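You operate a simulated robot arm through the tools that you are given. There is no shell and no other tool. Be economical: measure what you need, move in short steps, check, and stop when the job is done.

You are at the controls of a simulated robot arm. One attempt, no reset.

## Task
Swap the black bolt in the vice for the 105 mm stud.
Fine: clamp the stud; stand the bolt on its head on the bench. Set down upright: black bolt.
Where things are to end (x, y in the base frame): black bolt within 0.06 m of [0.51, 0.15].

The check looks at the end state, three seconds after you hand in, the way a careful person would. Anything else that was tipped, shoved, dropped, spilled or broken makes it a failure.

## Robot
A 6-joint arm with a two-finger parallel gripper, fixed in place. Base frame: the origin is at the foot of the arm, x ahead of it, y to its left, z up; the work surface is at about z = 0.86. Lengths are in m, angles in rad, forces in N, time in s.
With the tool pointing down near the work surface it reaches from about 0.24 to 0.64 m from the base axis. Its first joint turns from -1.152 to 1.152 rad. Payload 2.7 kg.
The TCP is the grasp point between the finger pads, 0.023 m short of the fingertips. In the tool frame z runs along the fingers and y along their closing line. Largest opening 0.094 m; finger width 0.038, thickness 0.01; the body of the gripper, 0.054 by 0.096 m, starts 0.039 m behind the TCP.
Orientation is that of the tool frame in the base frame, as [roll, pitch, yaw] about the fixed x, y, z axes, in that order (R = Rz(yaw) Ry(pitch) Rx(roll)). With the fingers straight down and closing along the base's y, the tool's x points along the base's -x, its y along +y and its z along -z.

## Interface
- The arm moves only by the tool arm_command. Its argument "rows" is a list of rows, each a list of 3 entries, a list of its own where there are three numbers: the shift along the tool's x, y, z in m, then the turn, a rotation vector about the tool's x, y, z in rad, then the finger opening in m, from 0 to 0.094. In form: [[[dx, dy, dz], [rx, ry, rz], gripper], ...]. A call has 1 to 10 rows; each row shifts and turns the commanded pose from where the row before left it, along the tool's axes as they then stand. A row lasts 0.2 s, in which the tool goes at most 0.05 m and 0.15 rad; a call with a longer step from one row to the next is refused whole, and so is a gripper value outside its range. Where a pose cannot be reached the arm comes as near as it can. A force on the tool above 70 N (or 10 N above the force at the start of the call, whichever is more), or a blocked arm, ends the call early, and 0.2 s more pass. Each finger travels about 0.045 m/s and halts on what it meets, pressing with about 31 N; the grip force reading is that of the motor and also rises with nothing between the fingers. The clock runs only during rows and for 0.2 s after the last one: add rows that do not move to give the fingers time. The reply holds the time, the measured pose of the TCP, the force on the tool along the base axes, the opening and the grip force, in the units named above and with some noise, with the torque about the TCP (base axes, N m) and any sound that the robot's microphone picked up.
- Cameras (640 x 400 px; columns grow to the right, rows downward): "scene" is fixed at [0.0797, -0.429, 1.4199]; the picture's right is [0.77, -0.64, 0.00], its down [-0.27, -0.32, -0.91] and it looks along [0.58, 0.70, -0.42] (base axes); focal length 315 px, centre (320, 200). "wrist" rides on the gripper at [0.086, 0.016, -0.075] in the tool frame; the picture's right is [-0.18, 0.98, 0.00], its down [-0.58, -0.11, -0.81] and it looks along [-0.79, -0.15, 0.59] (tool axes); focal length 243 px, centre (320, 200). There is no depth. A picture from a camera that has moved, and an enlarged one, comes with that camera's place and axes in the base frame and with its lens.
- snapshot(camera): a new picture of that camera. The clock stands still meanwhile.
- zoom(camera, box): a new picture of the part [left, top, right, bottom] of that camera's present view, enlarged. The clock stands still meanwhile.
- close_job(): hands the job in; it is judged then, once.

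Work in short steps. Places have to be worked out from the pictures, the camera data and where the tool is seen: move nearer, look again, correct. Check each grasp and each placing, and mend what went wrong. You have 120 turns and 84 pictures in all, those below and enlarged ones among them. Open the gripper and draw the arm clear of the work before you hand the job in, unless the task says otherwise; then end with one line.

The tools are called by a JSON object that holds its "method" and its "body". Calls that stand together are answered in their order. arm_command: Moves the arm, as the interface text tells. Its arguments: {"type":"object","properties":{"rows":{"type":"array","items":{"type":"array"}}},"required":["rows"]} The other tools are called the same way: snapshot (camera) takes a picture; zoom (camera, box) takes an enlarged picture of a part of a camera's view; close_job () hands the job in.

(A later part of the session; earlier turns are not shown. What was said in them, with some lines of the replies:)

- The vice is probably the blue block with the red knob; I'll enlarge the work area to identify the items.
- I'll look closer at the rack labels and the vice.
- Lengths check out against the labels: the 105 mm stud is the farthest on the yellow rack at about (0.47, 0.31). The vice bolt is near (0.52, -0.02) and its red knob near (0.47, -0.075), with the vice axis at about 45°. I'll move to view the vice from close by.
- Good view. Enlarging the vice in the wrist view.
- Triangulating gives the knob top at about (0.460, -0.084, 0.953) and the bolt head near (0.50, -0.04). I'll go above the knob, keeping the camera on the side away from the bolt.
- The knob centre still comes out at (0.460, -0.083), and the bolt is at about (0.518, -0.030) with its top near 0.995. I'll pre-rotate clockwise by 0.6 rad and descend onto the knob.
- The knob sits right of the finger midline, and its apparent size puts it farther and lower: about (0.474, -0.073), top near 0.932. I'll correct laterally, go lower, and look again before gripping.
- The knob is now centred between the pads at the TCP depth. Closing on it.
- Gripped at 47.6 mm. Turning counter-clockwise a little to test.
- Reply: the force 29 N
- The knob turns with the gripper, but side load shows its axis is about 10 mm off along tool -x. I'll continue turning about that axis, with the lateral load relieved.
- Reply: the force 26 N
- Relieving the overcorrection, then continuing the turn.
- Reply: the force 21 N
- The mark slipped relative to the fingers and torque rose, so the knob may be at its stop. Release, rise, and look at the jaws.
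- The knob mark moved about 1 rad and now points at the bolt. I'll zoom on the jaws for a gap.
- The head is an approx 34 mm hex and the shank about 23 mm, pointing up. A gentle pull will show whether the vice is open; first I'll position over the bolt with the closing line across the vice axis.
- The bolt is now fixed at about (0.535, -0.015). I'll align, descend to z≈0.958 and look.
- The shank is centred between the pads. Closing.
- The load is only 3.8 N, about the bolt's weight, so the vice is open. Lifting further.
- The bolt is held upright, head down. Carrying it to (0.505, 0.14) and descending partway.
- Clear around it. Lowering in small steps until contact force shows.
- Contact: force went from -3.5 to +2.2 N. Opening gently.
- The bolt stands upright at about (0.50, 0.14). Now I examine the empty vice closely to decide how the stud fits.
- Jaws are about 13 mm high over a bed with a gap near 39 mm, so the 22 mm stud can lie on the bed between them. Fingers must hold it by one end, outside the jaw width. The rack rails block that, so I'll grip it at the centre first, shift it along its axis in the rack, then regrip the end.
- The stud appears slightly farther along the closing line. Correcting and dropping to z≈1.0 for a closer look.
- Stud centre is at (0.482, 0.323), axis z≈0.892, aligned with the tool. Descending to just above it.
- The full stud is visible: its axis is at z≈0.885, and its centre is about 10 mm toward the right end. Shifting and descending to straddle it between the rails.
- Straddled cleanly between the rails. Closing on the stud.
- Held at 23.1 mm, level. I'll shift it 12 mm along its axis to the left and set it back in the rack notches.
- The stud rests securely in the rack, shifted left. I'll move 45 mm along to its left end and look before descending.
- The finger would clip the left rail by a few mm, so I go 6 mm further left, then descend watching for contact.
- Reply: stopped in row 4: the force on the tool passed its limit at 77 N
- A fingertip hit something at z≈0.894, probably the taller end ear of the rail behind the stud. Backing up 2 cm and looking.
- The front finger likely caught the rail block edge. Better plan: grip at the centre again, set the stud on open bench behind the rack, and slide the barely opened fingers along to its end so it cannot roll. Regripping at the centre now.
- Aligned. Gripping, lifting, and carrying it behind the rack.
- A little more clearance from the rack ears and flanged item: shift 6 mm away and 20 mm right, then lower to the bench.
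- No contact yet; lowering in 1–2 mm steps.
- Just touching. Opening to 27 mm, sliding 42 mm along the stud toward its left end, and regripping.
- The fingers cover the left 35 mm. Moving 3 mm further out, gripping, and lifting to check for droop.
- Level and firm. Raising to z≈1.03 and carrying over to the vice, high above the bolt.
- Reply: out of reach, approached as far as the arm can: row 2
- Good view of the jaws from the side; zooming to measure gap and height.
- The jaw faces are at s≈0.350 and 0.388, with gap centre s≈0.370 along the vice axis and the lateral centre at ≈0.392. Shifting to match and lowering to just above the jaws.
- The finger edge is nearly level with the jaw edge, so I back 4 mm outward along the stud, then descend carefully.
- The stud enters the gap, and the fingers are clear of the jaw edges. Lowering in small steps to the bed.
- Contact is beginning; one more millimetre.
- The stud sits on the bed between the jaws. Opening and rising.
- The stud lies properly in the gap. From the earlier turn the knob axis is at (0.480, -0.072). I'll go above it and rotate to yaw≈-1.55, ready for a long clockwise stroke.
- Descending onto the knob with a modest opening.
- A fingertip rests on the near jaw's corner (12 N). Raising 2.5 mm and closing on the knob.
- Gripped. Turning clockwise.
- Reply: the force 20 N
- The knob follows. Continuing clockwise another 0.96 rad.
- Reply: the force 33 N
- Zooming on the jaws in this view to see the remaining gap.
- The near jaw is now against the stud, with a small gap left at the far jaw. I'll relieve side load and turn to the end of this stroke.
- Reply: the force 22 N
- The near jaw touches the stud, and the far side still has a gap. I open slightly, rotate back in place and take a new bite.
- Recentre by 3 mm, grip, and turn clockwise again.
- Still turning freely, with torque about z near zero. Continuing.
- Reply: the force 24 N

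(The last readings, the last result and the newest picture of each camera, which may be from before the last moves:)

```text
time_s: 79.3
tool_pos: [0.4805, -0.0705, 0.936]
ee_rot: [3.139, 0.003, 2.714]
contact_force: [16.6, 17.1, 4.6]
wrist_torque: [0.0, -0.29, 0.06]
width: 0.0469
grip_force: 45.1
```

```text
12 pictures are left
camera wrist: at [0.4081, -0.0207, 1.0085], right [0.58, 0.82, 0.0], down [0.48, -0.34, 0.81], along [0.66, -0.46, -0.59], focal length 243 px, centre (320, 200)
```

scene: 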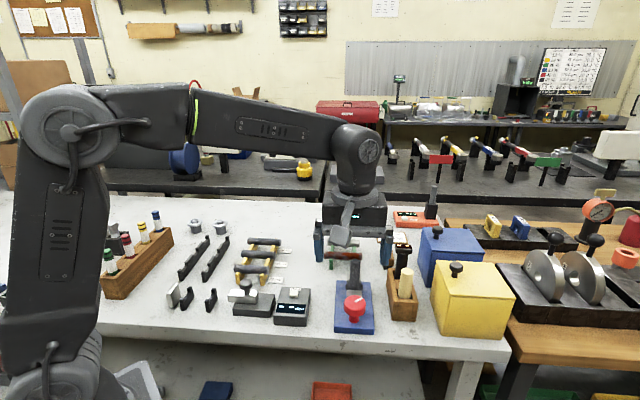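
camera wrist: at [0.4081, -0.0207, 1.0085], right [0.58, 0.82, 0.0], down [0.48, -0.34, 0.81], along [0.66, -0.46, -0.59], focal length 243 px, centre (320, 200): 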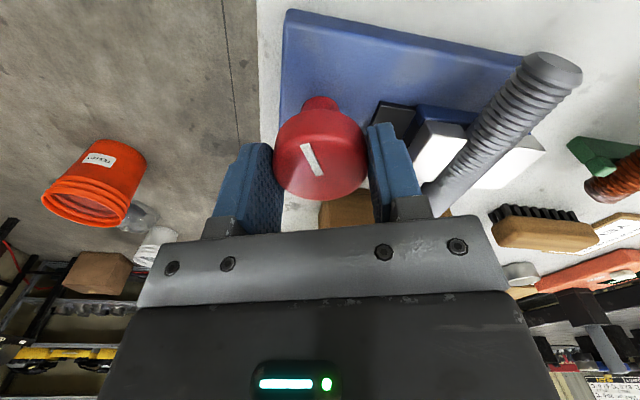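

The stud is closing on the far jaw. Continuing to the end of the stroke.

{"method": "arm_command", "body": {"rows": [[[0, 0, 0], [0, 0, 0.1], 0.03], [[0, 0, 0], [0, 0, 0.1], 0.03], [[0, 0, 0], [0, 0, 0.1], 0.03], [[0, 0, 0], [0, 0, 0.1], 0.03], [[0, 0, 0], [0, 0, 0.1], 0.03], [[0, 0, 0], [0, 0, 0], 0.03]]}}

{"method": "zoom", "body": {"camera": "wrist", "box": [260, 20, 580, 220]}}

```text
time_s: 80.8
tool_pos: [0.4815, -0.0692, 0.9368]
ee_rot: [3.139, 0.004, 2.216]
contact_force: [13.8, 22.2, 5.9]
wrist_torque: [0.27, -0.56, 0.86]
width: 0.0468
grip_force: 45.3
```

```text
2.00 times, centred on (420, 120) of wrist
camera zoom: at [0.4409, 0.0083, 1.0089], right [0.9, 0.44, 0.0], down [0.26, -0.53, 0.81], along [0.36, -0.72, -0.59], focal length 485 px, centre (120, 360)
```

zoom: 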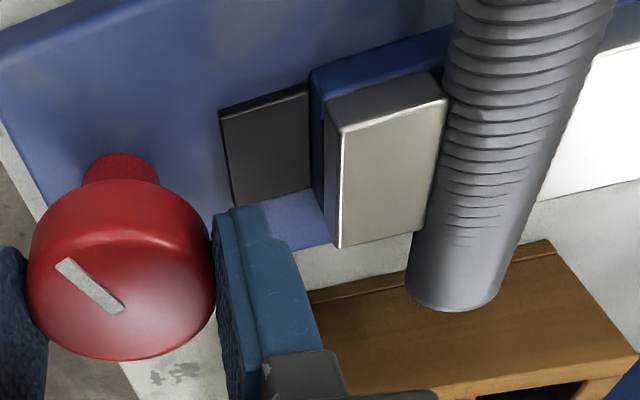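

Torque jumped to 0.86 N·m and the stud meets the far jaw: clamped. One small extra nip, then release and rise.

{"method": "arm_command", "body": {"rows": [[[0, 0, 0], [0, 0, 0.08], 0.03], [[0, 0, 0], [0, 0, 0], 0.03]]}}

{"method": "arm_command", "body": {"rows": [[[0, 0, 0], [0, 0, 0], 0.05], [[0, 0, 0], [0, 0, 0], 0.06], [[0, 0, 0], [0, 0, 0], 0.06], [[0, 0, -0.04], [0, 0, 0], 0.06], [[0, 0, -0.05], [0, 0, 0], 0.06], [[0, 0, -0.04], [0, 0, 0], 0.06], [[0.04, 0, 0], [0, 0, 0], 0.06], [[0.03, 0, 0], [0, 0, 0], 0.06]]}}

{"method": "zoom", "body": {"camera": "scene", "box": [325, 250, 395, 310]}}

{"method": "snapshot", "body": {"camera": "wrist"}}

```text
time_s: 81.3
tool_pos: [0.4797, -0.0687, 0.9354]
ee_rot: [3.139, 0.001, 2.136]
contact_force: [14.2, 21.9, 8.3]
wrist_torque: [0.47, -0.38, 1.13]
width: 0.0475
grip_force: 45.3
```

```text
time_s: 83.2
tool_pos: [0.4412, -0.0107, 1.0653]
ee_rot: [-3.141, -0.001, 2.136]
contact_force: [-0.5, 0.6, -0.2]
wrist_torque: [-0.02, -0.04, -0.03]
width: 0.0601
grip_force: 0.2
```

```text
6.67 times, centred on (360, 280) of scene
camera zoom: at [0.0797, -0.429, 1.4199], right [0.77, -0.64, 0.0], down [-0.27, -0.32, -0.91], along [0.58, 0.7, -0.42], focal length 2099 px, centre (53, -333)
```

zoom: 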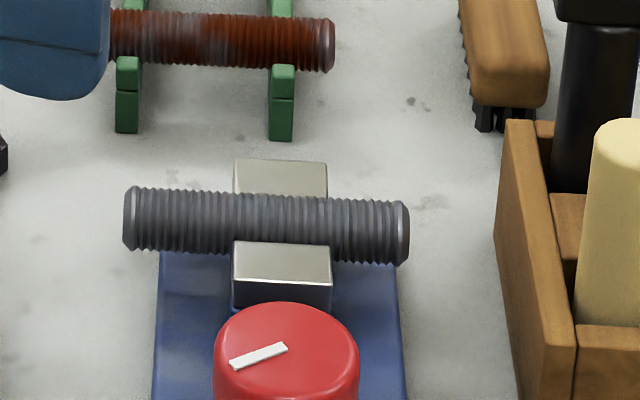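

```text
9 pictures are left
camera wrist: at [0.4087, 0.0695, 1.1384], right [0.93, 0.37, 0.0], down [0.22, -0.55, 0.81], along [0.3, -0.75, -0.59], focal length 243 px, centre (320, 200)
```

wrist: 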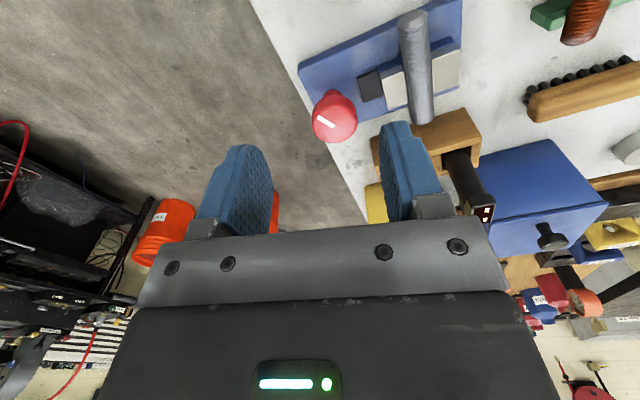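

Both jaws appear to meet the stud. A last zoomed check of the jaw contacts and the overall scene as the arm draws clear upward.

{"method": "arm_command", "body": {"rows": [[[0.04, 0, -0.02], [0, 0, 0], 0.06], [[0.04, 0, -0.02], [0, 0, 0], 0.06], [[0.03, 0, -0.03], [0, 0, 0], 0.06], [[0, 0, 0], [0, 0, 0], 0.06]]}}

{"method": "zoom", "body": {"camera": "wrist", "box": [310, 20, 470, 160]}}

{"method": "snapshot", "body": {"camera": "scene"}}

```text
time_s: 84.2
tool_pos: [0.3817, 0.0829, 1.1347]
ee_rot: [-3.141, 0.001, 2.135]
contact_force: [0.1, 0.7, 0.8]
wrist_torque: [-0.01, -0.01, 0.0]
width: 0.0599
grip_force: 0.0
```

```text
2.86 times, centred on (390, 90) of wrist
camera zoom: at [0.3493, 0.1632, 1.2079], right [0.93, 0.37, 0.0], down [0.22, -0.55, 0.81], along [0.3, -0.75, -0.59], focal length 693 px, centre (120, 514)
```

zoom: 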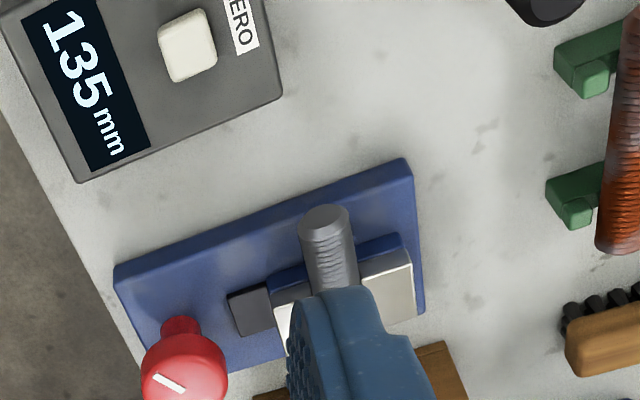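

```text
7 pictures are left
```

scene: 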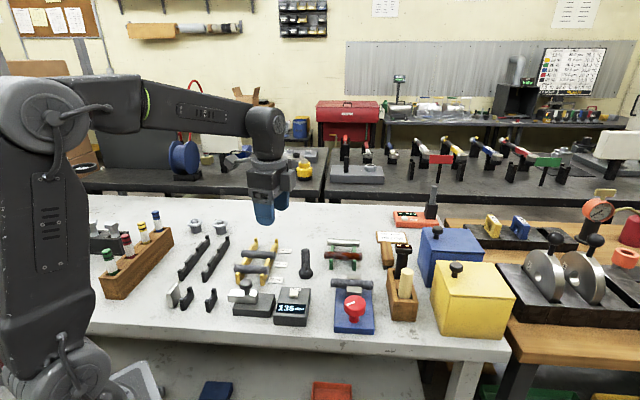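

The stud is clamped between both jaws, the bolt stands on its head near (0.50, 0.14), and everything else is where it was. The gripper is open and clear, so I'm handing in.

{"method": "close_job", "body": {}}

```text
The job is handed in.
```

The 105 mm stud is clamped in the vice, lying flat across the jaws rather than upright. The black bolt stands on its head at about (0.50, 0.14). I did not pull-test the stud, but the knob torque rose to 1.1 N·m. While I was regripping the stud, a finger briefly pressed on the yellow rack with 77 N, and nothing moved in the pictures.
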